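You operate a simulated robot arm through the tools that you are given. There is no shell and no other tool.

The job below is to be done with a simulated robot arm. You get a single attempt, and the scene is never put back.

Task
Pre-hear REPLAY on the loudspeakers over AUX, off air.
Fine: its fader down first; select it, AUX send -10 dB, AUX listen key, monitor knob to -15 dB; leave it so.

The check looks at the end state, three seconds after you hand in, the way a careful person would. Anything else that was tipped, shoved, dropped, spilled or broken makes it a failure.

Robot
A 6-joint arm with a two-finger gripper, fixed in place. Base frame: the origin is at the foot of the arm, x ahead of it, y to its left, z up; the work surface is at about z = 82.3. Readings come in cm, rad, newtons and seconds.
With the tool pointing down near the work surface it reaches from about 12 to 84 cm from the base axis. Its first joint turns from -2.897 to 2.897 rad. Payload 1.66 kg.
The TCP is the grasp point between the finger pads, 1.6 cm short of the fingertips. In the tool frame z runs along the fingers and y along their closing line. The gripper opens to 11.1 cm. The gripper's body begins 10.4 cm behind the TCP.
Orientation is that of the tool frame in the base frame, as [roll, pitch, yaw] about the fixed x, y, z axes, in that order (R = Rz(yaw) Ry(pitch) Rx(roll)). With the fingers straight down and closing along the base's y, the tool's x points along the base's -x, its y along +y and its z along -z.

Tools
- The arm moves only by the tool apply_moves. Its argument "moves" is one flat list of numbers, 7 for each row, row after row: the shift along the base's x, y, z in units of 30 mm (1.0 is 30 mm), then the turn, a rotation vector about the base's x, y, z in units of 5 degrees (1.0 is 5 degrees), then the finger opening in cm, from 0 to 11.1. In form: [tx, ty, tz, rx, ry, rz, gripper, tx, ty, tz, rx, ry, rz, gripper, ...]. A call has 1 to 20 rows; each row shifts and turns the commanded pose from where the row before left it. A call with a number of a shift or a turn outside -1 to 1 is refused whole. Rows are played at 5 a second. More than 5 cm and 0.15 rad between two rows, or a gripper value outside its range, and nothing of the call is played. A pose out of reach is approached as far as the arm can. The call stops where the force on the tool passes 50 N (or 10 N more than at its start, if that is more) or the arm is blocked; 0.2 s more then pass. The fingers move at their own pace and stop on an object; they squeeze with about 30 N. The grip force told is the motor's: it shows also when the fingers shut on nothing. Time passes only in rows, and 0.2 s behind the last, so rows that do not move let the fingers close. It gives the time, the measured TCP pose, the force on the tool (base axes), the opening and the grip force at its end, in the units of the frame above (readings bear some noise), with the torque about the TCP (base axes, N m) and any sound that the robot's microphone picked up.
- Cameras (640 x 400 px; columns grow to the right, rows downward): "scene" is fixed at [21.93, -49.93, 158.08]; the picture's right is [0.81, -0.59, 0.00], its down [-0.48, -0.66, -0.57] and it looks along [0.34, 0.46, -0.82] (base axes); focal length 361 px, centre (320, 200). "wrist" rides on the gripper at [7, 1.4, -14.3] in the tool frame; the picture's right is [-0.19, 0.98, 0.00], its down [-0.87, -0.17, -0.47] and it looks along [-0.46, -0.09, 0.88] (tool axes); focal length 230 px, centre (320, 200). There is no depth. A picture from a camera that has moved, and an enlarged one, comes with that camera's place and axes in the base frame and with its lens.
- capture(camera): a new picture of that camera. No time passes.
- raise_lower(by): slides the trunk up (or, below 0, down) by that many cm; the arm rides with it, the base frame stays. It gives what a move gives, with no picture.
- enlarge(camera, box): a new picture of the part [left, top, right, bottom] of that camera's present view, enlarged. No time passes.
- sign_off(): hands the job in; it is judged then, once.

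Places have to be worked out from the pictures, the camera data and where the tool is seen. Open the gripper and draw the arm clear of the work before you hand the job in, unless the task says otherwise.

The tools are called as name(argument=value, ...) on one line, values as JSON. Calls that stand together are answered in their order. apply_moves: Moves the arm, as the interface text tells. Its arguments: {"type":"object","properties":{"moves":{"type":"array"}},"required":["moves"]} The other tools are called the same way: raise_lower (by) slides the trunk up or down; capture (camera) takes a picture; enlarge (camera, box) takes an enlarged picture of a part of a camera's view; sign_off () hands the job in.

At the start:

```text
time: 0.0
tool_pos: [36.8, -13.87, 116.73]
tcp_rot: [-3.141, 0.0, -3.141]
ft_force: [0.8, 0.0, 0.1]
wrist_torque: [-0.02, -0.01, -0.02]
finger_gap: 11.11
grip_force: 0.1
trunk travel left (down, up): [-10.0, 49.0]
```

scene: 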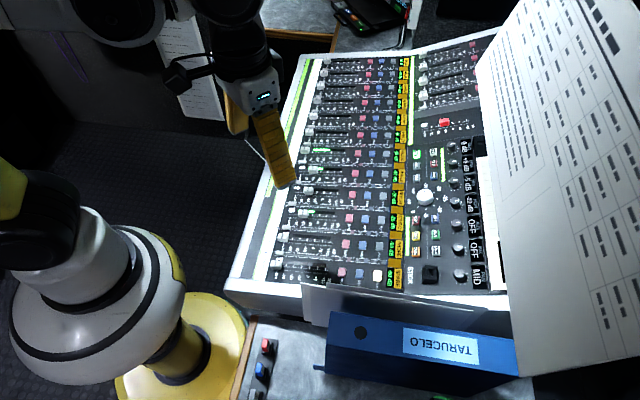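
wrist: 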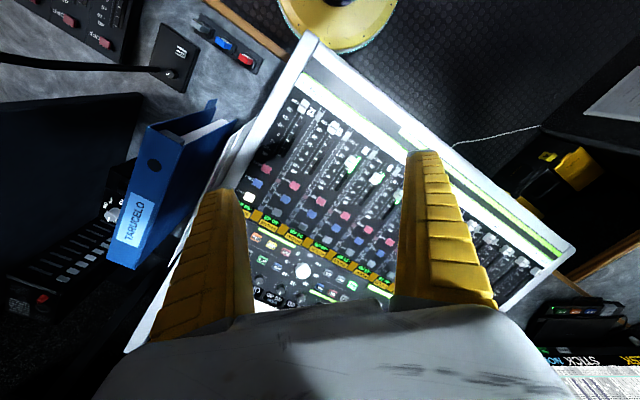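

I see a mixing console with channel strips and a paper with notes. I start by enlarging parts of the scene to read labels.

enlarge(camera="scene", box=[380, 30, 510, 160])

enlarge(camera="scene", box=[380, 140, 510, 300])

enlarge(camera="scene", box=[250, 150, 410, 300])

enlarge(camera="scene", box=[270, 40, 420, 170])

enlarge(camera="scene", box=[470, 0, 640, 180])

enlarge(camera="scene", box=[480, 140, 640, 380])

```text
3.08 times, centred on (445, 95) of scene
camera zoom: at [21.93, -49.93, 158.08], right [0.81, -0.59, 0.0], down [-0.48, -0.66, -0.57], along [0.34, 0.46, -0.82], focal length 1111 px, centre (-65, 523)
```

zoom: 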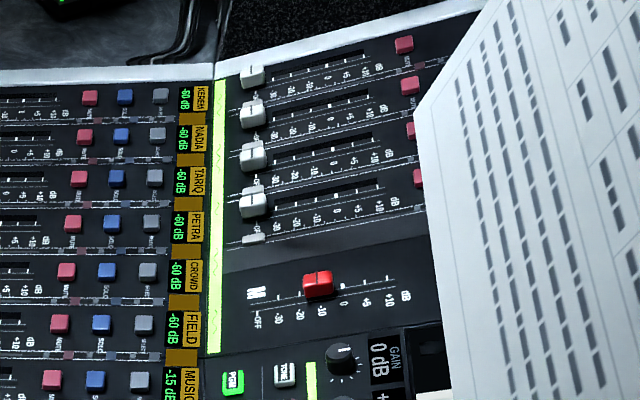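

```text
2.50 times, centred on (445, 220) of scene
camera zoom: at [21.93, -49.93, 158.08], right [0.81, -0.59, 0.0], down [-0.48, -0.66, -0.57], along [0.34, 0.46, -0.82], focal length 903 px, centre (8, 150)
```

zoom: 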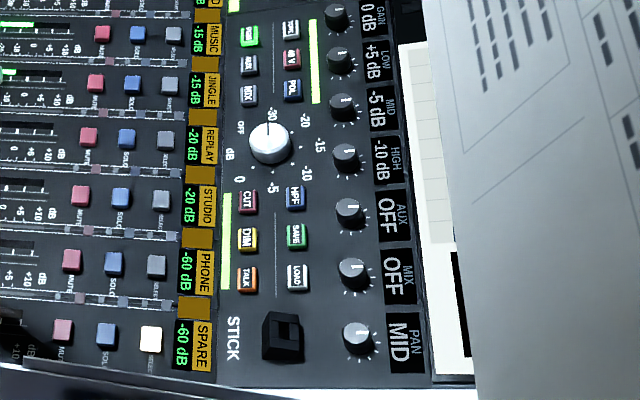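

```text
2.67 times, centred on (330, 225) of scene
camera zoom: at [21.93, -49.93, 158.08], right [0.81, -0.59, 0.0], down [-0.48, -0.66, -0.57], along [0.34, 0.46, -0.82], focal length 963 px, centre (293, 133)
```

zoom: 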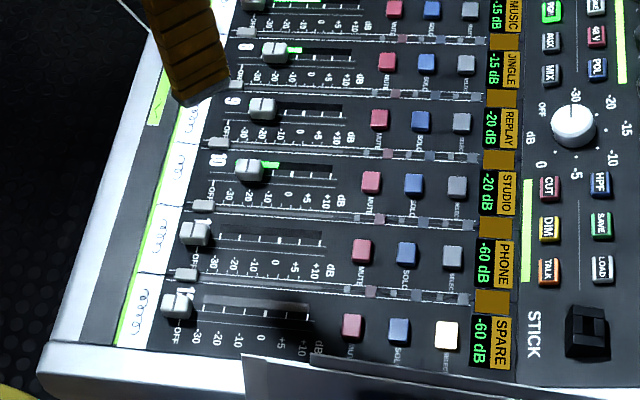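

```text
3.08 times, centred on (345, 105) of scene
camera zoom: at [21.93, -49.93, 158.08], right [0.81, -0.59, 0.0], down [-0.48, -0.66, -0.57], along [0.34, 0.46, -0.82], focal length 1111 px, centre (243, 492)
```

zoom: 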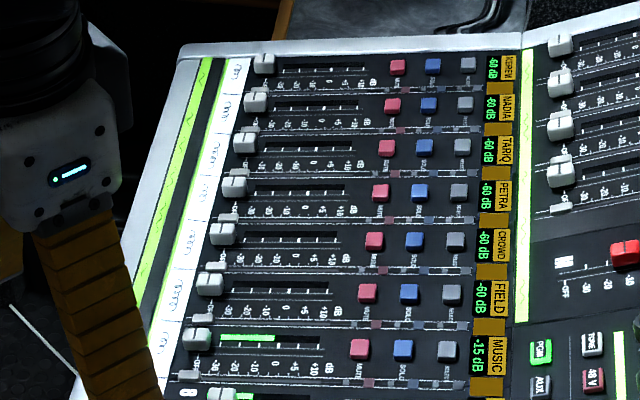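

```text
2.22 times, centred on (555, 90) of scene
camera zoom: at [21.93, -49.93, 158.08], right [0.81, -0.59, 0.0], down [-0.48, -0.66, -0.57], along [0.34, 0.46, -0.82], focal length 802 px, centre (-202, 444)
```

zoom: 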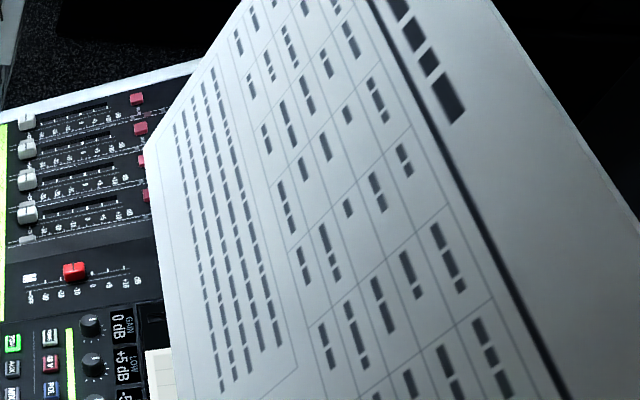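

```text
1.67 times, centred on (560, 260) of scene
camera zoom: at [21.93, -49.93, 158.08], right [0.81, -0.59, 0.0], down [-0.48, -0.66, -0.57], along [0.34, 0.46, -0.82], focal length 602 px, centre (-80, 100)
```

zoom: 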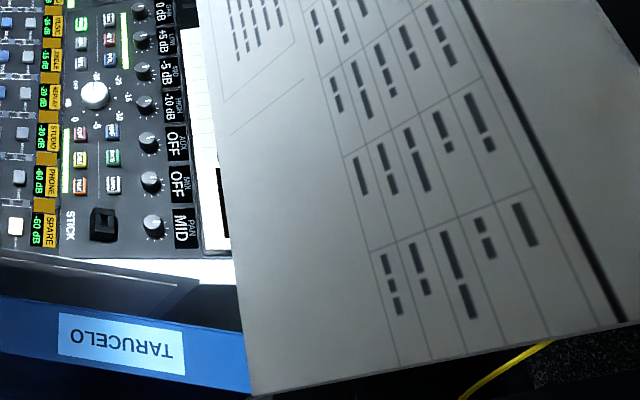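

The console surface lies at about z≈88 from triangulating the white knob (≈(71,-25)). REPLAY is at -20 dB and SPARE is selected. I tilt the wrist camera forward and go back a little to survey the knobs and the white board.

apply_moves(moves=[-1, 0, 0.5, 0, 0, 0, 11.1, -1, 0, 0.5, 0, 0, 0, 11.1, -1, 0, 0.5, 0, -1, 0, 11.1, 0, 0, 0, 0, -1, 0, 11.1, 0, 0, 0, 0, -1, 0, 11.1, 0, 0, 0, 0, -1, 0, 11.1])

capture(camera="wrist")

capture(camera="scene")

```text
time: 1.4
tool_pos: [27.79, -13.76, 121.27]
tcp_rot: [3.141, 0.351, -3.14]
ft_force: [-0.8, 0.9, -0.7]
wrist_torque: [0.02, 0.0, 0.01]
finger_gap: 11.09
grip_force: 0.1
trunk travel left (down, up): [-10.0, 49.0]
```

```text
taken
camera wrist: at [16.38, -12.44, 132.14], right [0.18, 0.98, 0.06], down [0.65, -0.17, 0.74], along [0.74, -0.09, -0.67], focal length 230 px, centre (320, 200)
```

wrist: 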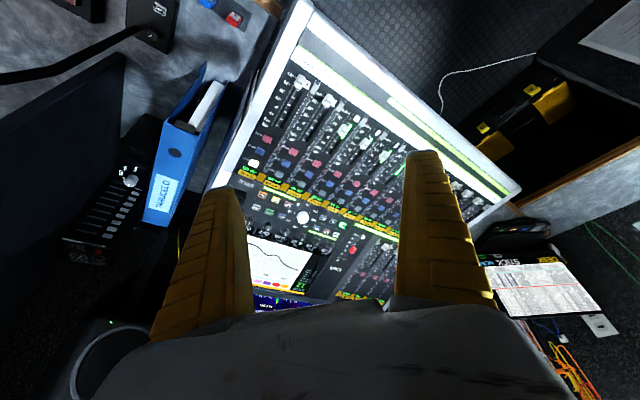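

```text
taken
```

scene: 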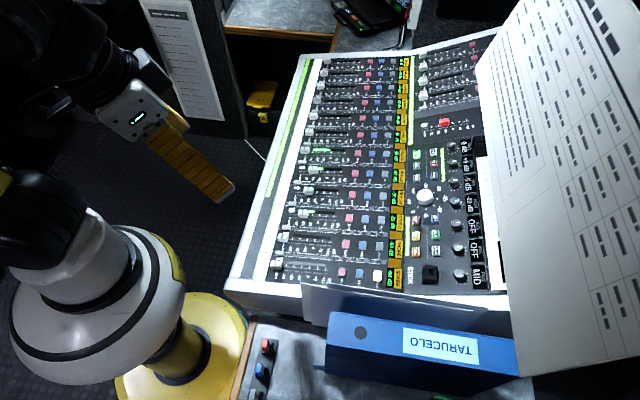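

A screen with a curve sits beyond the knobs; I close the fingers to see more of the view and enlarge.

apply_moves(moves=[0, 0, 0, 0, 0, 0, 0, 0, 0, 0, 0, 0, 0, 0, 0, 0, 0, 0, 0, 0, 0])

capture(camera="wrist")

enlarge(camera="wrist", box=[180, 60, 500, 300])

```text
time: 2.2
tool_pos: [27.87, -13.7, 121.14]
tcp_rot: [3.142, 0.348, -3.141]
ft_force: [-0.2, -0.8, -0.2]
wrist_torque: [0.02, -0.01, 0.0]
finger_gap: 0.0
grip_force: 28.5
trunk travel left (down, up): [-10.0, 49.0]
```

```text
taken
camera wrist: at [16.43, -12.47, 132.14], right [0.18, 0.98, 0.06], down [0.65, -0.17, 0.74], along [0.74, -0.09, -0.67], focal length 230 px, centre (320, 200)
```

wrist: 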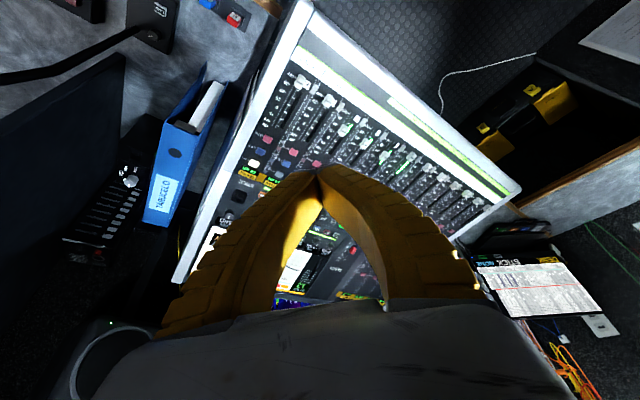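

```text
1.67 times, centred on (340, 180) of wrist
camera zoom: at [16.43, -12.47, 132.14], right [0.18, 0.98, 0.06], down [0.65, -0.17, 0.74], along [0.74, -0.09, -0.67], focal length 384 px, centre (287, 233)
```

zoom: 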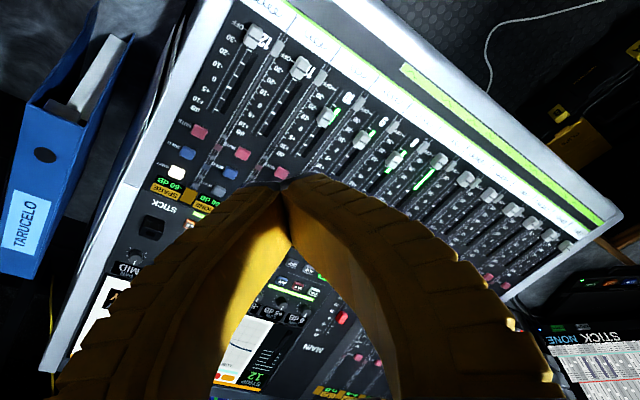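

The console is yawed about -41° in the base frame (strips run along roughly (0.76,-0.65)). I bring the tool vertical, yaw it to match the console, open the fingers and hover for a closer look at REPLAY.

apply_moves(moves=[0.567, 0.146, -0.231, 0, 1, 0, 11.1, 0.567, 0.146, -0.231, 0, 1, 0, 11.1, 0.567, 0.146, -0.231, 0, 1, 0, 11.1, 0.567, 0.146, -0.231, 0, 1, 0, 11.1, 0.567, 0.146, -0.231, 0, 0, -1, 11.1, 0.567, 0.146, -0.231, 0, 0, -1, 11.1, 0.567, 0.146, -0.231, 0, 0, -1, 11.1, 0.567, 0.146, -0.231, 0, 0, -1, 11.1, 0.567, 0.146, -0.231, 0, 0, -1, 11.1, 0.567, 0.146, -0.231, 0, 0, -1, 11.1, 0.567, 0.146, -0.231, 0, 0, -1, 11.1, 0.567, 0.146, -0.231, 0, 0, -1, 11.1, 0.567, 0.146, -0.231, 0, 0, -0.16, 11.1])

capture(camera="wrist")

enlarge(camera="wrist", box=[220, 60, 460, 300])

capture(camera="scene")

```text
time: 5.0
tool_pos: [49.86, -8.05, 112.19]
tcp_rot: [3.141, 0.002, 2.428]
ft_force: [0.2, -0.6, -0.7]
wrist_torque: [-0.01, 0.0, 0.01]
finger_gap: 11.09
grip_force: 0.1
trunk travel left (down, up): [-10.0, 49.0]
```

```text
taken
camera wrist: at [45.52, -2.52, 126.46], right [0.79, 0.62, 0.0], down [0.55, -0.69, 0.47], along [0.29, -0.37, -0.88], focal length 230 px, centre (320, 200)
```

wrist: 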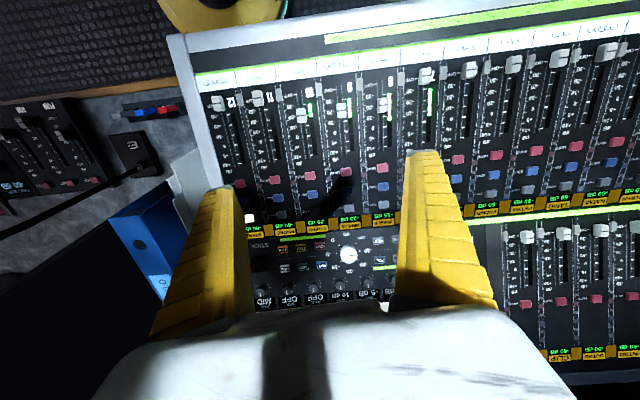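

```text
1.67 times, centred on (340, 180) of wrist
camera zoom: at [45.52, -2.52, 126.46], right [0.79, 0.62, 0.0], down [0.55, -0.69, 0.47], along [0.29, -0.37, -0.88], focal length 384 px, centre (287, 233)
```

zoom: 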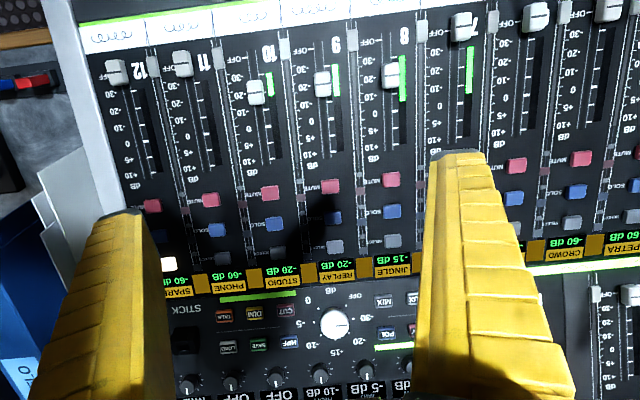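

```text
taken
```

scene: 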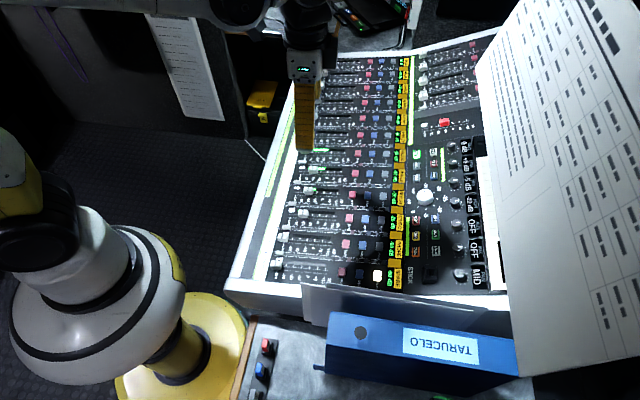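

Wrist and scene rays agree on strips at -45°, pitch ≈6.9 cm; REPLAY is strip 9 (v≈33.3 across), its cap at about (51.3,-4.3), OFF end about 3.9 cm nearer the operator. I descend with closed fingers just above and beyond the cap.

apply_moves(moves=[0.211, 0.04, -0.914, 0, 0, -0.117, 0, 0.211, 0.04, -0.914, 0, 0, -0.117, 0, 0.211, 0.04, -0.914, 0, 0, -0.117, 0, 0.211, 0.04, -0.914, 0, 0, -0.117, 0, 0.211, 0.04, -0.914, 0, 0, -0.117, 0, 0.211, 0.04, -0.914, 0, 0, -0.117, 0, 0.211, 0.04, -0.914, 0, 0, -0.117, 0, 0, 0, 0, 0, 0, 0, 0])

capture(camera="wrist")

enlarge(camera="scene", box=[250, 100, 410, 260])

```text
time: 6.8
tool_pos: [54.34, -7.05, 92.95]
tcp_rot: [-3.141, 0.0, 2.357]
ft_force: [-0.7, 0.6, -0.1]
wrist_torque: [0.0, 0.0, -0.05]
finger_gap: 0.0
grip_force: 28.4
trunk travel left (down, up): [-10.0, 49.0]
```

```text
taken
camera wrist: at [50.27, -1.34, 107.11], right [0.83, 0.56, 0.0], down [0.49, -0.73, 0.47], along [0.26, -0.39, -0.88], focal length 230 px, centre (320, 200)
```

wrist: 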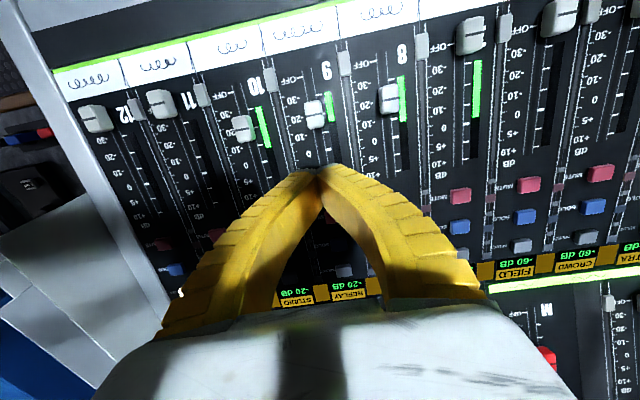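

```text
2.50 times, centred on (330, 180) of scene
camera zoom: at [21.93, -49.93, 158.08], right [0.81, -0.59, 0.0], down [-0.48, -0.66, -0.57], along [0.34, 0.46, -0.82], focal length 903 px, centre (295, 250)
```

zoom: 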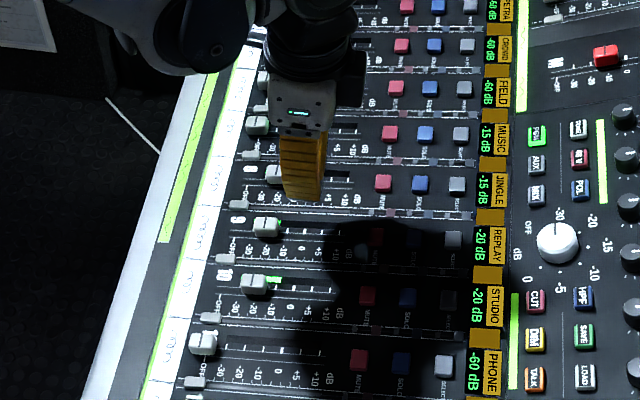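

Two wrist views place the cap at z≈82.6–83, u≈39.3, v≈33.5, and the fingers are at u=43.4, v=33.4, clear of it. I descend step by step towards the panel.

apply_moves(moves=[0, 0, -0.7, 0, 0, 0, 0, 0, 0, -0.7, 0, 0, 0, 0, 0, 0, -0.5, 0, 0, 0, 0, 0, 0, 0, 0, 0, 0, 0])

capture(camera="wrist")

enlarge(camera="scene", box=[260, 130, 360, 230])

```text
time: 7.8
tool_pos: [54.52, -7.18, 87.09]
tcp_rot: [3.141, 0.001, 2.356]
ft_force: [-0.6, -0.3, 0.0]
wrist_torque: [0.04, -0.01, -0.02]
finger_gap: 0.0
grip_force: 28.2
trunk travel left (down, up): [-10.0, 49.0]
```

```text
taken
camera wrist: at [50.46, -1.4, 101.38], right [0.83, 0.56, 0.0], down [0.49, -0.73, 0.47], along [0.26, -0.39, -0.88], focal length 230 px, centre (320, 200)
```

wrist: 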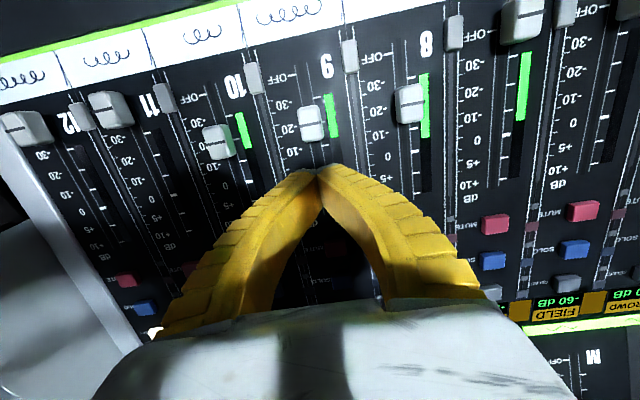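

```text
4.00 times, centred on (310, 180) of scene
camera zoom: at [21.93, -49.93, 158.08], right [0.81, -0.59, 0.0], down [-0.48, -0.66, -0.57], along [0.34, 0.46, -0.82], focal length 1444 px, centre (360, 280)
```

zoom: 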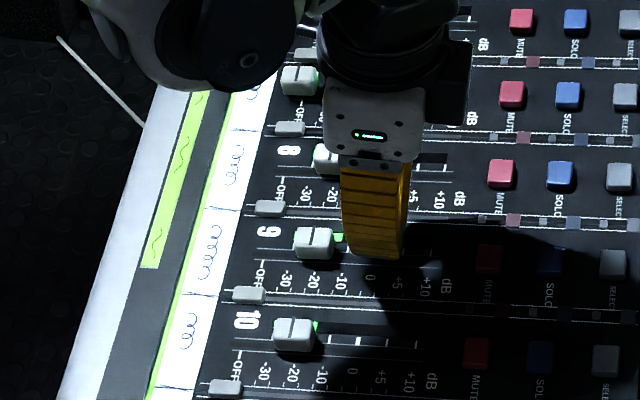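

No contact yet at tip z≈85.5. I go down in 3 mm steps, watching force.

apply_moves(moves=[0, 0, -0.1, 0, 0, 0, 0, 0, 0, -0.1, 0, 0, 0, 0, 0, 0, -0.1, 0, 0, 0, 0, 0, 0, -0.1, 0, 0, 0, 0, 0, 0, -0.1, 0, 0, 0, 0])

enlarge(camera="wrist", box=[260, 80, 400, 220])

```text
time: 9.0
tool_pos: [54.34, -7.24, 85.83]
tcp_rot: [3.141, 0.0, 2.358]
ft_force: [0.2, -0.1, -0.8]
wrist_torque: [-0.02, -0.02, 0.04]
finger_gap: 0.01
grip_force: 28.6
trunk travel left (down, up): [-10.0, 49.0]
```

```text
2.86 times, centred on (330, 150) of wrist
camera zoom: at [50.38, -1.41, 100.06], right [0.83, 0.56, 0.0], down [0.49, -0.73, 0.47], along [0.26, -0.39, -0.88], focal length 657 px, centre (291, 343)
```

zoom: 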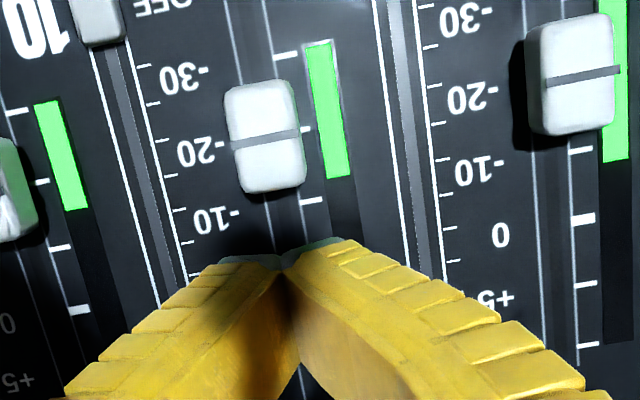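

Still free at tip z≈84.2; the cap is clearly beside the fingers. Three more 3 mm steps down.

apply_moves(moves=[0, 0, -0.1, 0, 0, 0, 0, 0, 0, -0.1, 0, 0, 0, 0, 0, 0, -0.1, 0, 0, 0, 0])

enlarge(camera="wrist", box=[260, 80, 400, 220])

enlarge(camera="scene", box=[280, 150, 360, 230])

```text
time: 9.8
tool_pos: [54.29, -7.32, 84.93]
tcp_rot: [3.14, 0.0, 2.359]
ft_force: [-0.1, 0.4, 0.6]
wrist_torque: [0.0, 0.03, -0.01]
finger_gap: 0.02
grip_force: 28.4
trunk travel left (down, up): [-10.0, 49.0]
```

```text
2.86 times, centred on (330, 150) of wrist
camera zoom: at [50.41, -1.44, 99.12], right [0.83, 0.56, 0.0], down [0.49, -0.73, 0.47], along [0.26, -0.39, -0.88], focal length 657 px, centre (291, 343)
```

zoom: 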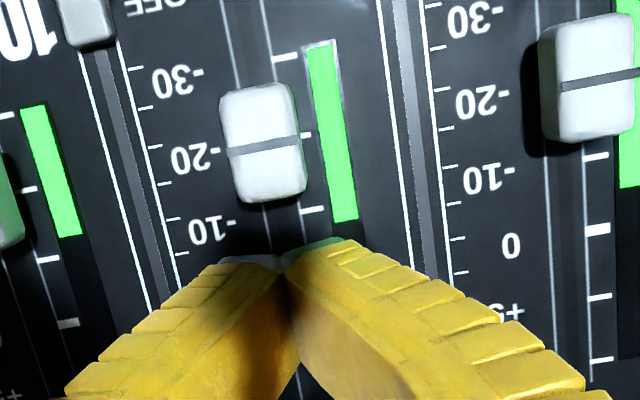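

```text
5.00 times, centred on (320, 190) of scene
camera zoom: at [21.93, -49.93, 158.08], right [0.81, -0.59, 0.0], down [-0.48, -0.66, -0.57], along [0.34, 0.46, -0.82], focal length 1805 px, centre (320, 250)
```

zoom: 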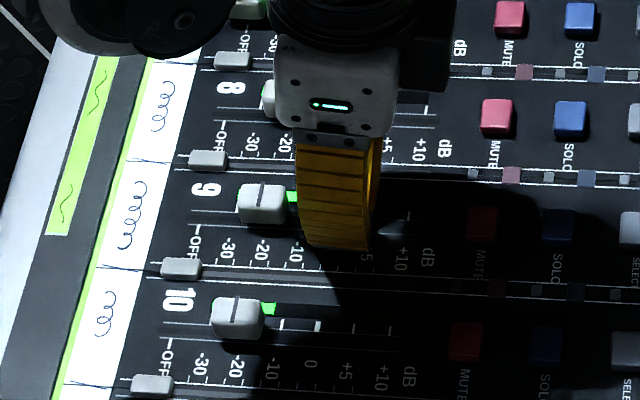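

Tip is ≈83.3, no contact with the panel. I push the cap toward OFF (direction (-0.707,+0.707)), 4 cm first in 4 mm rows.

apply_moves(moves=[-0.094, 0.094, 0, 0, 0, 0, 0, -0.094, 0.094, 0, 0, 0, 0, 0, -0.094, 0.094, 0, 0, 0, 0, 0, -0.094, 0.094, 0, 0, 0, 0, 0, -0.094, 0.094, 0, 0, 0, 0, 0, -0.094, 0.094, 0, 0, 0, 0, 0, -0.094, 0.094, 0, 0, 0, 0, 0, -0.094, 0.094, 0, 0, 0, 0, 0, -0.094, 0.094, 0, 0, 0, 0, 0, -0.094, 0.094, 0, 0, 0, 0, 0])

enlarge(camera="wrist", box=[240, 60, 400, 220])

enlarge(camera="scene", box=[280, 150, 360, 230])

```text
time: 12.0
tool_pos: [51.53, -4.41, 84.81]
tcp_rot: [-3.141, 0.0, 2.358]
ft_force: [-0.2, 0.3, -0.2]
wrist_torque: [0.0, -0.03, 0.01]
finger_gap: 0.0
grip_force: 28.3
trunk travel left (down, up): [-10.0, 49.0]
```

```text
2.50 times, centred on (320, 140) of wrist
camera zoom: at [47.5, 1.31, 99.09], right [0.83, 0.56, 0.0], down [0.49, -0.73, 0.47], along [0.26, -0.39, -0.88], focal length 575 px, centre (320, 350)
```

zoom: 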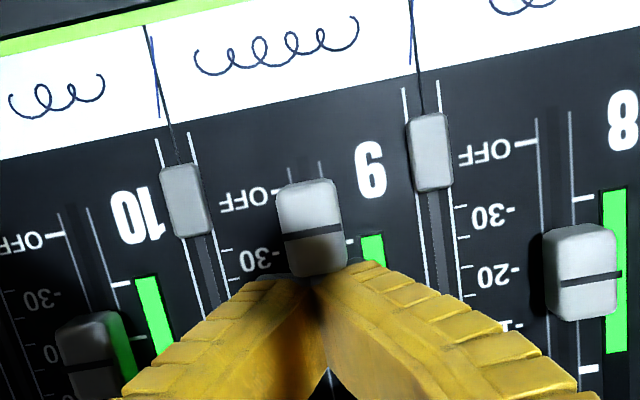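

```text
5.00 times, centred on (320, 190) of scene
camera zoom: at [21.93, -49.93, 158.08], right [0.81, -0.59, 0.0], down [-0.48, -0.66, -0.57], along [0.34, 0.46, -0.82], focal length 1805 px, centre (320, 250)
```

zoom: 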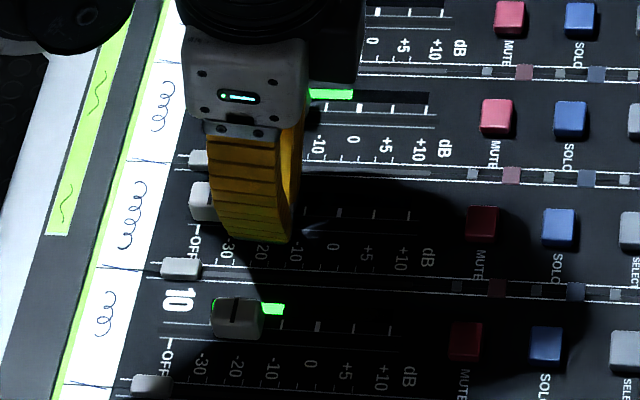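

The cap moves smoothly and is ≈1.2 cm from OFF. I continue in 2 mm rows.

apply_moves(moves=[-0.047, 0.047, 0, 0, 0, 0, 0, -0.047, 0.047, 0, 0, 0, 0, 0, -0.047, 0.047, 0, 0, 0, 0, 0, -0.047, 0.047, 0, 0, 0, 0, 0, -0.047, 0.047, 0, 0, 0, 0, 0, -0.047, 0.047, 0, 0, 0, 0, 0])

enlarge(camera="wrist", box=[240, 60, 400, 220])

```text
time: 13.4
tool_pos: [50.72, -3.58, 84.89]
tcp_rot: [-3.141, -0.001, 2.359]
ft_force: [3.6, -4.3, 1.7]
wrist_torque: [0.0, -0.02, 0.02]
finger_gap: 0.63
grip_force: 28.8
trunk travel left (down, up): [-10.0, 49.0]
```

```text
2.50 times, centred on (320, 140) of wrist
camera zoom: at [46.8, 2.18, 99.12], right [0.83, 0.56, 0.0], down [0.49, -0.73, 0.47], along [0.27, -0.39, -0.88], focal length 575 px, centre (320, 350)
```

zoom: 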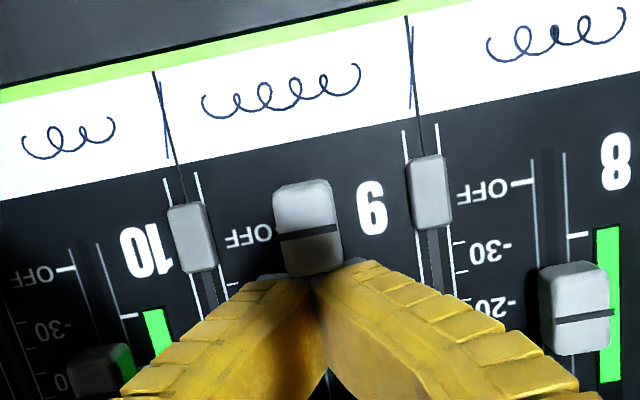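

The cap sits at OFF, meter gone, and reaction ≈5.6 N suggests the end stop; the fingers were slightly wedged open (0.63). I open them a bit so as not to drag the cap, then back off and rise.

apply_moves(moves=[0, 0, 0, 0, 0, 0, 3, 0, 0, 0, 0, 0, 0, 3, 0.2, -0.2, 0, 0, 0, 0, 3, 0.3, -0.3, 0, 0, 0, 0, 3, 0, 0, 0.5, 0, 0, 0, 3, 0, 0, 1, 0, 0, 0, 3, 0, 0, 1, 0, 0, 0, 3])

capture(camera="wrist")

enlarge(camera="wrist", box=[200, 60, 440, 200])

```text
time: 15.0
tool_pos: [52.17, -5.04, 92.5]
tcp_rot: [-3.141, 0.002, 2.357]
ft_force: [-0.3, -0.3, -0.1]
wrist_torque: [0.03, -0.02, 0.0]
finger_gap: 3.26
grip_force: 1.9
trunk travel left (down, up): [-10.0, 49.0]
```

```text
taken
camera wrist: at [48.09, 0.81, 106.72], right [0.83, 0.56, 0.0], down [0.49, -0.73, 0.47], along [0.27, -0.39, -0.88], focal length 230 px, centre (320, 200)
```

wrist: 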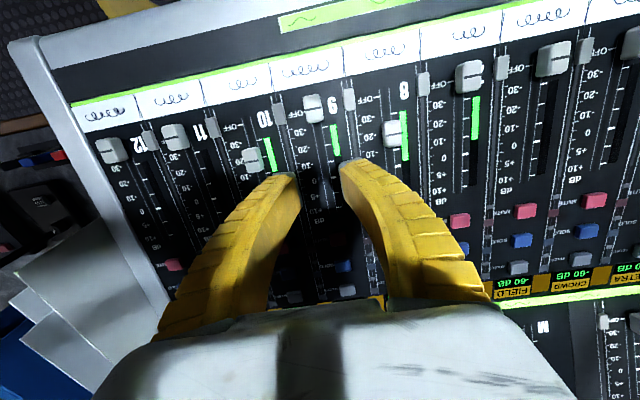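

```text
2.67 times, centred on (320, 130) of wrist
camera zoom: at [48.09, 0.81, 106.72], right [0.83, 0.56, 0.0], down [0.49, -0.73, 0.47], along [0.27, -0.39, -0.88], focal length 614 px, centre (320, 387)
```

zoom: 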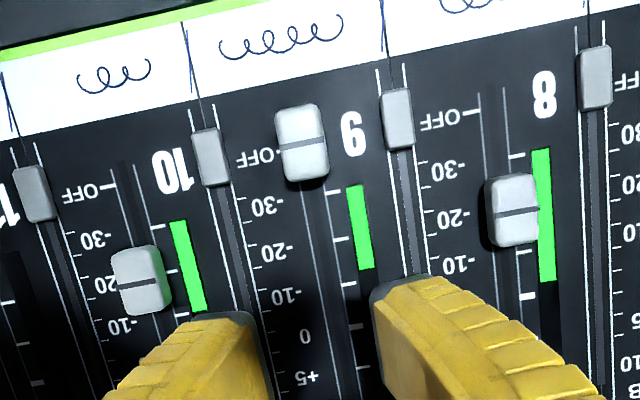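

REPLAY's cap is in line with the other OFF caps; its meter is pre-fader. The select key triangulates to about (64.3,-17.0), top z≈86 (the panel slopes up). I hover above it with closed fingers.

apply_moves(moves=[0.807, -0.8, 0.2, 0, 0, 0, 0, 0.807, -0.8, 0, 0, 0, 0, 0, 0.807, -0.8, 0, 0, 0, 0, 0, 0.807, -0.8, 0, 0, 0, 0, 0, 0.807, -0.8, 0, 0, 0, 0, 0, 0, 0, 0, 0, 0, 0, 0])

capture(camera="wrist")

enlarge(camera="scene", box=[330, 130, 490, 300])

```text
time: 16.4
tool_pos: [64.47, -17.19, 92.8]
tcp_rot: [-3.139, -0.001, 2.357]
ft_force: [0.6, 0.4, 0.1]
wrist_torque: [-0.01, 0.01, -0.04]
finger_gap: 0.01
grip_force: 28.3
trunk travel left (down, up): [-10.0, 49.0]
```

```text
taken
camera wrist: at [60.5, -11.42, 107.03], right [0.83, 0.56, 0.0], down [0.49, -0.73, 0.47], along [0.26, -0.39, -0.88], focal length 230 px, centre (320, 200)
```

wrist: 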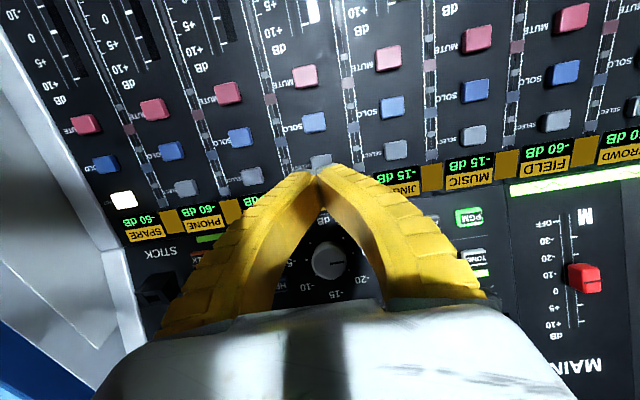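

```text
2.35 times, centred on (410, 215) of scene
camera zoom: at [21.93, -49.93, 158.08], right [0.81, -0.59, 0.0], down [-0.48, -0.66, -0.57], along [0.34, 0.46, -0.82], focal length 850 px, centre (108, 165)
```

zoom: 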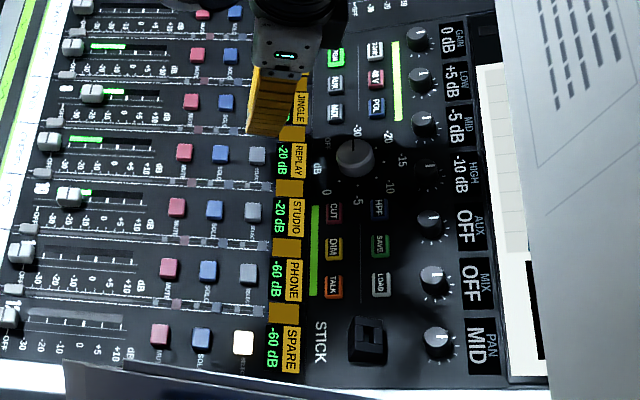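

The tool is at u≈57.7, v≈33.4, right over the REPLAY select key. I descend to just above it.

apply_moves(moves=[0, 0, -0.7, 0, 0, 0, 0, 0, 0, -0.6, 0, 0, 0, 0, 0, 0, 0, 0, 0, 0, 0])

enlarge(camera="wrist", box=[240, 80, 400, 220])

enlarge(camera="scene", box=[350, 150, 430, 230])

```text
time: 17.2
tool_pos: [64.37, -17.23, 88.92]
tcp_rot: [-3.141, 0.001, 2.358]
ft_force: [0.0, 0.2, 0.2]
wrist_torque: [-0.02, 0.04, -0.02]
finger_gap: 0.0
grip_force: 28.9
trunk travel left (down, up): [-10.0, 49.0]
```

```text
2.86 times, centred on (320, 150) of wrist
camera zoom: at [60.45, -11.4, 103.17], right [0.83, 0.56, 0.0], down [0.49, -0.73, 0.47], along [0.26, -0.39, -0.88], focal length 657 px, centre (320, 343)
```

zoom: 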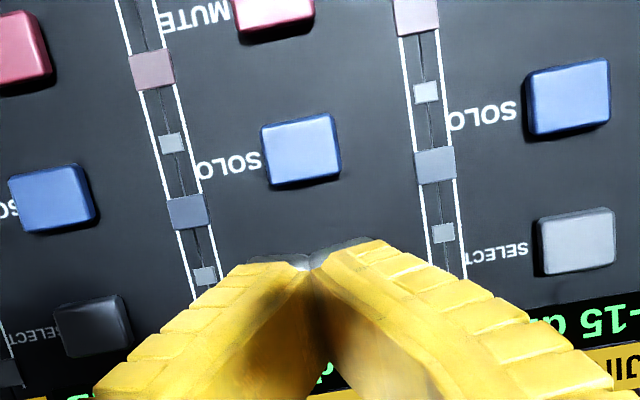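

```text
5.00 times, centred on (390, 190) of scene
camera zoom: at [21.93, -49.93, 158.08], right [0.81, -0.59, 0.0], down [-0.48, -0.66, -0.57], along [0.34, 0.46, -0.82], focal length 1805 px, centre (-30, 250)
```

zoom: 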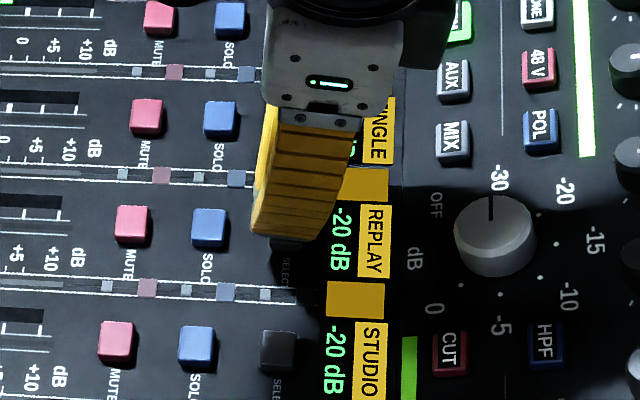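

Alignment good (the midpoint between neighbouring select keys falls under the tips). I press down in 1.5–2 mm steps.

apply_moves(moves=[0, 0, -0.06, 0, 0, 0, 0, 0, 0, -0.06, 0, 0, 0, 0, 0, 0, -0.06, 0, 0, 0, 0, 0, 0, -0.06, 0, 0, 0, 0])

enlarge(camera="scene", box=[350, 150, 490, 300])

```text
time: 18.2
tool_pos: [64.24, -17.11, 88.39]
tcp_rot: [-3.141, -0.001, 2.358]
ft_force: [-0.1, 0.5, 0.8]
wrist_torque: [0.01, 0.04, 0.01]
finger_gap: 0.0
grip_force: 28.2
trunk travel left (down, up): [-10.0, 49.0]
```

```text
2.67 times, centred on (420, 225) of scene
camera zoom: at [21.93, -49.93, 158.08], right [0.81, -0.59, 0.0], down [-0.48, -0.66, -0.57], along [0.34, 0.46, -0.82], focal length 963 px, centre (53, 133)
```

zoom: 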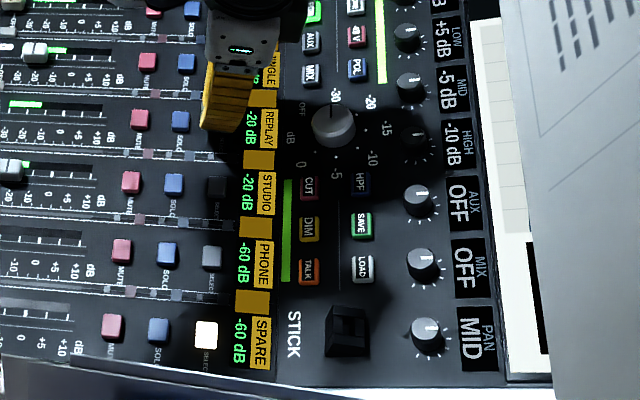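

No contact yet (tip ≈86.8). Continue downward in the same small steps.

apply_moves(moves=[0, 0, -0.06, 0, 0, 0, 0, 0, 0, -0.06, 0, 0, 0, 0, 0, 0, -0.06, 0, 0, 0, 0, 0, 0, -0.06, 0, 0, 0, 0])

enlarge(camera="scene", box=[350, 150, 490, 300])

```text
time: 19.2
tool_pos: [64.21, -17.09, 87.77]
tcp_rot: [-3.141, 0.002, 2.356]
ft_force: [0.3, 0.5, -0.3]
wrist_torque: [0.01, 0.02, 0.03]
finger_gap: 0.02
grip_force: 29.1
trunk travel left (down, up): [-10.0, 49.0]
```

```text
2.67 times, centred on (420, 225) of scene
camera zoom: at [21.93, -49.93, 158.08], right [0.81, -0.59, 0.0], down [-0.48, -0.66, -0.57], along [0.34, 0.46, -0.82], focal length 963 px, centre (53, 133)
```

zoom: 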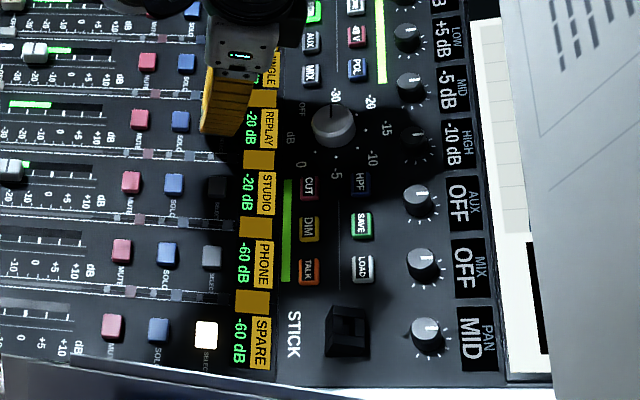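

Still free at tip ≈86.2. Four more steps down.

apply_moves(moves=[0, 0, -0.06, 0, 0, 0, 0, 0, 0, -0.06, 0, 0, 0, 0, 0, 0, -0.06, 0, 0, 0, 0])

enlarge(camera="scene", box=[350, 150, 490, 300])

```text
time: 20.0
tool_pos: [64.31, -16.98, 87.25]
tcp_rot: [-3.141, -0.001, 2.358]
ft_force: [-0.1, 0.4, 1.7]
wrist_torque: [0.0, 0.0, 0.01]
finger_gap: 0.62
grip_force: 28.6
trunk travel left (down, up): [-10.0, 49.0]
```

```text
2.67 times, centred on (420, 225) of scene
camera zoom: at [21.93, -49.93, 158.08], right [0.81, -0.59, 0.0], down [-0.48, -0.66, -0.57], along [0.34, 0.46, -0.82], focal length 963 px, centre (53, 133)
```

zoom: 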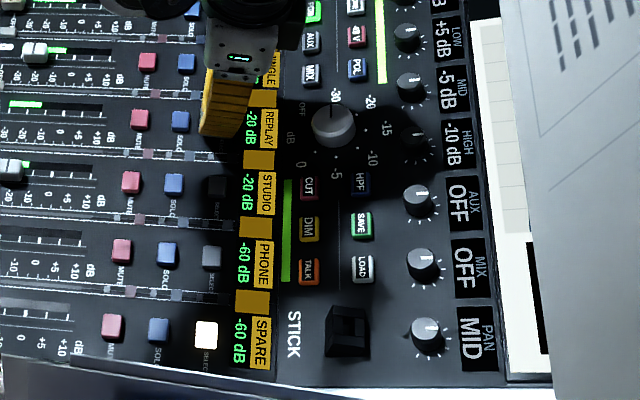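

First contact with the key (1.7 N). I press on a few steps further.

apply_moves(moves=[0, 0, -0.05, 0, 0, 0, 0, 0, 0, -0.05, 0, 0, 0, 0])

enlarge(camera="scene", box=[350, 150, 490, 300])

enlarge(camera="wrist", box=[240, 80, 400, 220])

```text
time: 20.6
tool_pos: [64.43, -16.99, 86.99]
tcp_rot: [3.141, -0.001, 2.357]
ft_force: [0.9, -1.1, 6.3]
wrist_torque: [-0.07, -0.03, -0.01]
finger_gap: 0.6
grip_force: 28.8
trunk travel left (down, up): [-10.0, 49.0]
heard: click
```

```text
2.67 times, centred on (420, 225) of scene
camera zoom: at [21.93, -49.93, 158.08], right [0.81, -0.59, 0.0], down [-0.48, -0.66, -0.57], along [0.34, 0.46, -0.82], focal length 963 px, centre (53, 133)
```

zoom: 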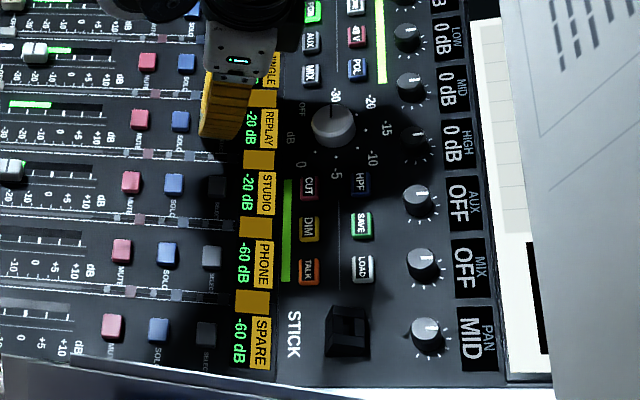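

```text
2.86 times, centred on (320, 150) of wrist
camera zoom: at [60.36, -11.26, 101.2], right [0.83, 0.56, 0.0], down [0.49, -0.73, 0.47], along [0.27, -0.39, -0.88], focal length 657 px, centre (320, 343)
```

zoom: 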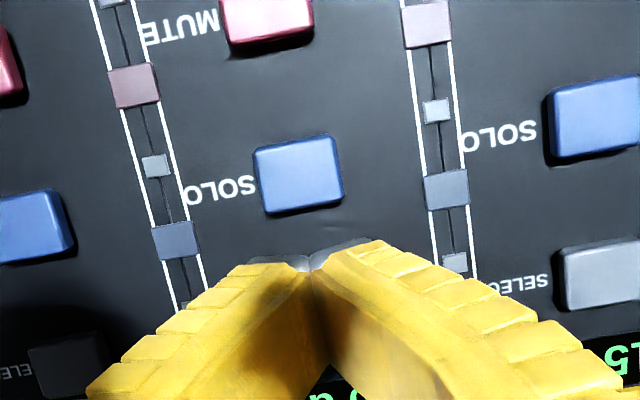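

Click heard: SPARE's select went out and the strip values changed, so REPLAY is selected. I lift off and move to view the knob column and the AUX knob.

apply_moves(moves=[0, 0, 0.7, 0, 0, 0, 0, 0, 0, 1, 0, 0, 0, 0, 0.05, -0.75, 1, 0, 0, 0, 11.1, 0.05, -0.75, 1, 0, 0, 0, 11.1, 0.05, -0.75, 1, 0, 0, 0, 11.1, 0.05, -0.75, 0.6, 0, 0, 0, 11.1, 0, -0.77, 0, 0, 0, 0, 11.1, 0, 0, 0, 0, 0, 0, 11.1])

capture(camera="wrist")

enlarge(camera="wrist", box=[200, 80, 440, 320])

capture(camera="scene")

enlarge(camera="scene", box=[350, 140, 510, 300])

```text
time: 22.4
tool_pos: [64.75, -28.46, 102.89]
tcp_rot: [3.141, 0.0, 2.358]
ft_force: [0.1, 0.1, -0.3]
wrist_torque: [0.05, 0.02, -0.03]
finger_gap: 11.07
grip_force: 0.1
trunk travel left (down, up): [-10.0, 49.0]
```

```text
taken
camera wrist: at [60.93, -22.69, 117.01], right [0.83, 0.56, 0.0], down [0.49, -0.73, 0.47], along [0.26, -0.39, -0.88], focal length 230 px, centre (320, 200)
```

wrist: 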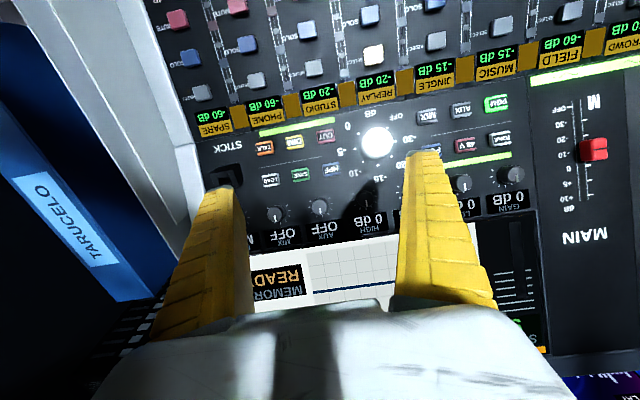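

```text
1.67 times, centred on (320, 200) of wrist
camera zoom: at [60.93, -22.69, 117.01], right [0.83, 0.56, 0.0], down [0.49, -0.73, 0.47], along [0.26, -0.39, -0.88], focal length 384 px, centre (320, 200)
```

zoom: 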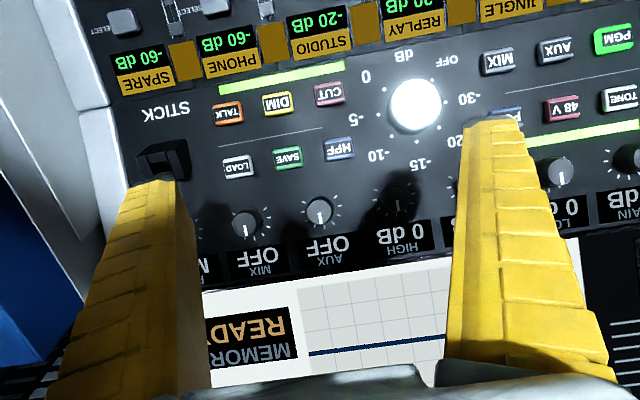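

```text
taken
```

scene: 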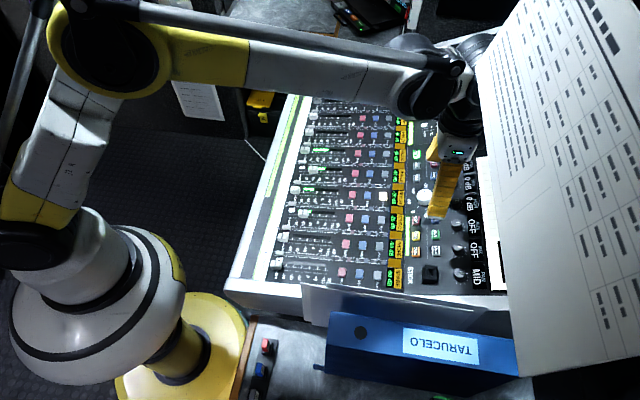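

```text
2.50 times, centred on (430, 220) of scene
camera zoom: at [21.93, -49.93, 158.08], right [0.81, -0.59, 0.0], down [-0.48, -0.66, -0.57], along [0.34, 0.46, -0.82], focal length 903 px, centre (45, 150)
```

zoom: 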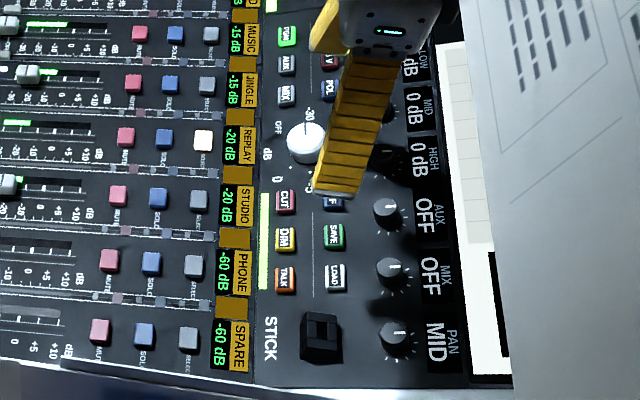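

REPLAY's select is lit and its AUX reads OFF. Before reaching further I tilt the camera forward to check where the large white board is relative to the arm.

apply_moves(moves=[-0.5, 0.5, 0.5, -1, -1, 0, 11.1, -0.5, 0.5, 0.5, -1, -1, 0, 11.1, -0.5, 0.5, 0.5, -1, -1, 0, 11.1, 0, 0, 0, -1, -1, 0, 11.1, 0, 0, 0, -1, -1, 0, 11.1, 0, 0, 0, -1, -1, 0, 11.1])

capture(camera="wrist")

capture(camera="scene")

```text
time: 23.8
tool_pos: [60.39, -23.85, 107.35]
tcp_rot: [-3.139, 0.742, 2.356]
ft_force: [1.2, 0.1, 0.4]
wrist_torque: [-0.01, 0.0, 0.01]
finger_gap: 11.08
grip_force: 0.1
trunk travel left (down, up): [-10.0, 49.0]
```

```text
taken
camera wrist: at [50.9, -12.53, 113.0], right [0.79, 0.6, 0.13], down [0.11, -0.34, 0.93], along [0.6, -0.73, -0.34], focal length 230 px, centre (320, 200)
```

wrist: 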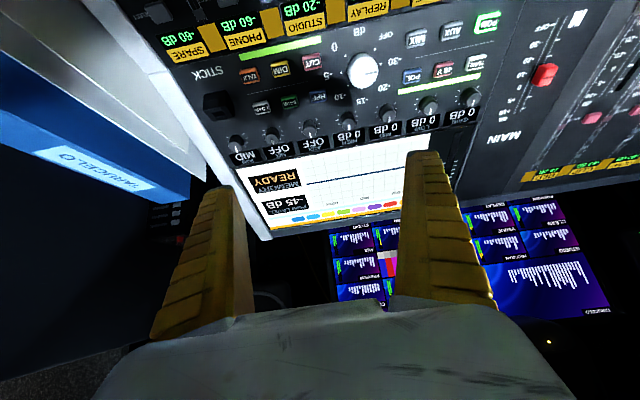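

```text
taken
```

scene: 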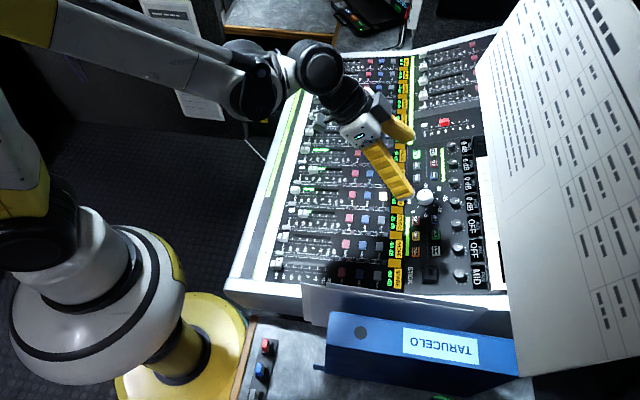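

The monitors are visible but the white board must hang higher (its lower edge possibly near u≈63, z≈130). I back off toward the robot and turn the camera to look up at that area sideways past the gripper.

apply_moves(moves=[-0.51, 0.53, 0.255, 0, 0, 1, 11.1, -0.51, 0.53, 0.255, 0, 0, 1, 11.1, -0.51, 0.53, 0.255, 0, 0, 1, 11.1, -0.51, 0.53, 0.255, 0, 0, 1, 11.1, -0.51, 0.53, 0.255, 0, 0, 1, 11.1, -0.51, 0.53, 0.255, 0, 0, 1, 11.1, -0.51, 0.53, 0.255, 0, 0, 1, 11.1, -0.51, 0.53, 0.255, 0, 0, 1, 11.1, -0.51, 0.53, 0.255, 0, 0, 1, 11.1, -0.51, 0.53, 0.255, 0, 0, 1, 11.1, 0, 0, 0, 0.087, -1, 0, 11.1, 0, 0, 0, 0.087, -1, 0, 11.1, 0, 0, 0, 0.087, -1, 0, 11.1, 0, 0, 0, 0.087, -1, 0, 11.1])

capture(camera="wrist")

capture(camera="scene")

```text
time: 26.8
tool_pos: [45.14, -8.08, 114.95]
tcp_rot: [-3.136, 1.094, -3.049]
ft_force: [-0.3, 0.2, 0.6]
wrist_torque: [0.0, 0.01, 0.0]
finger_gap: 11.1
grip_force: 0.0
trunk travel left (down, up): [-10.0, 49.0]
```

```text
taken
camera wrist: at [29.23, -8.14, 115.25], right [0.0, 0.99, 0.17], down [-0.01, -0.17, 0.99], along [1.0, 0.0, 0.01], focal length 230 px, centre (320, 200)
```

wrist: 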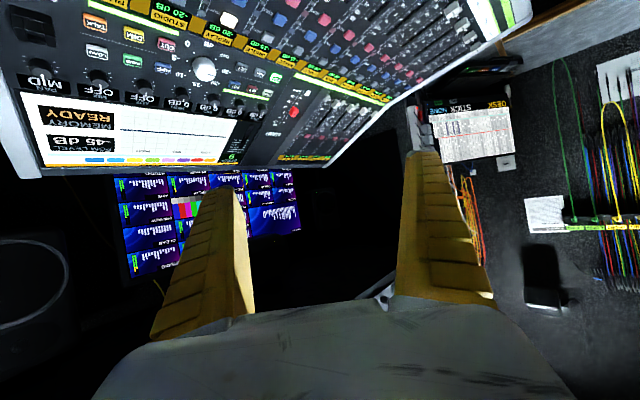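

```text
taken
```

scene: 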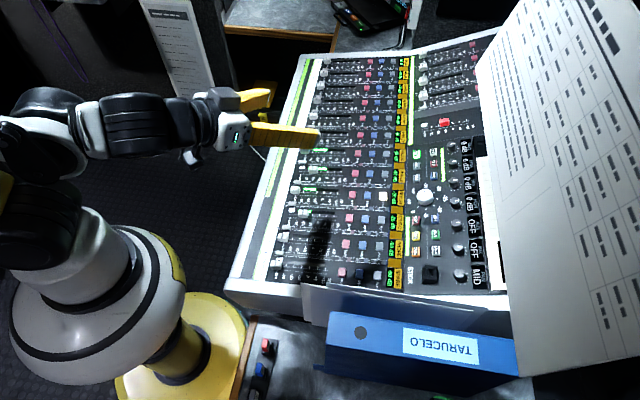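

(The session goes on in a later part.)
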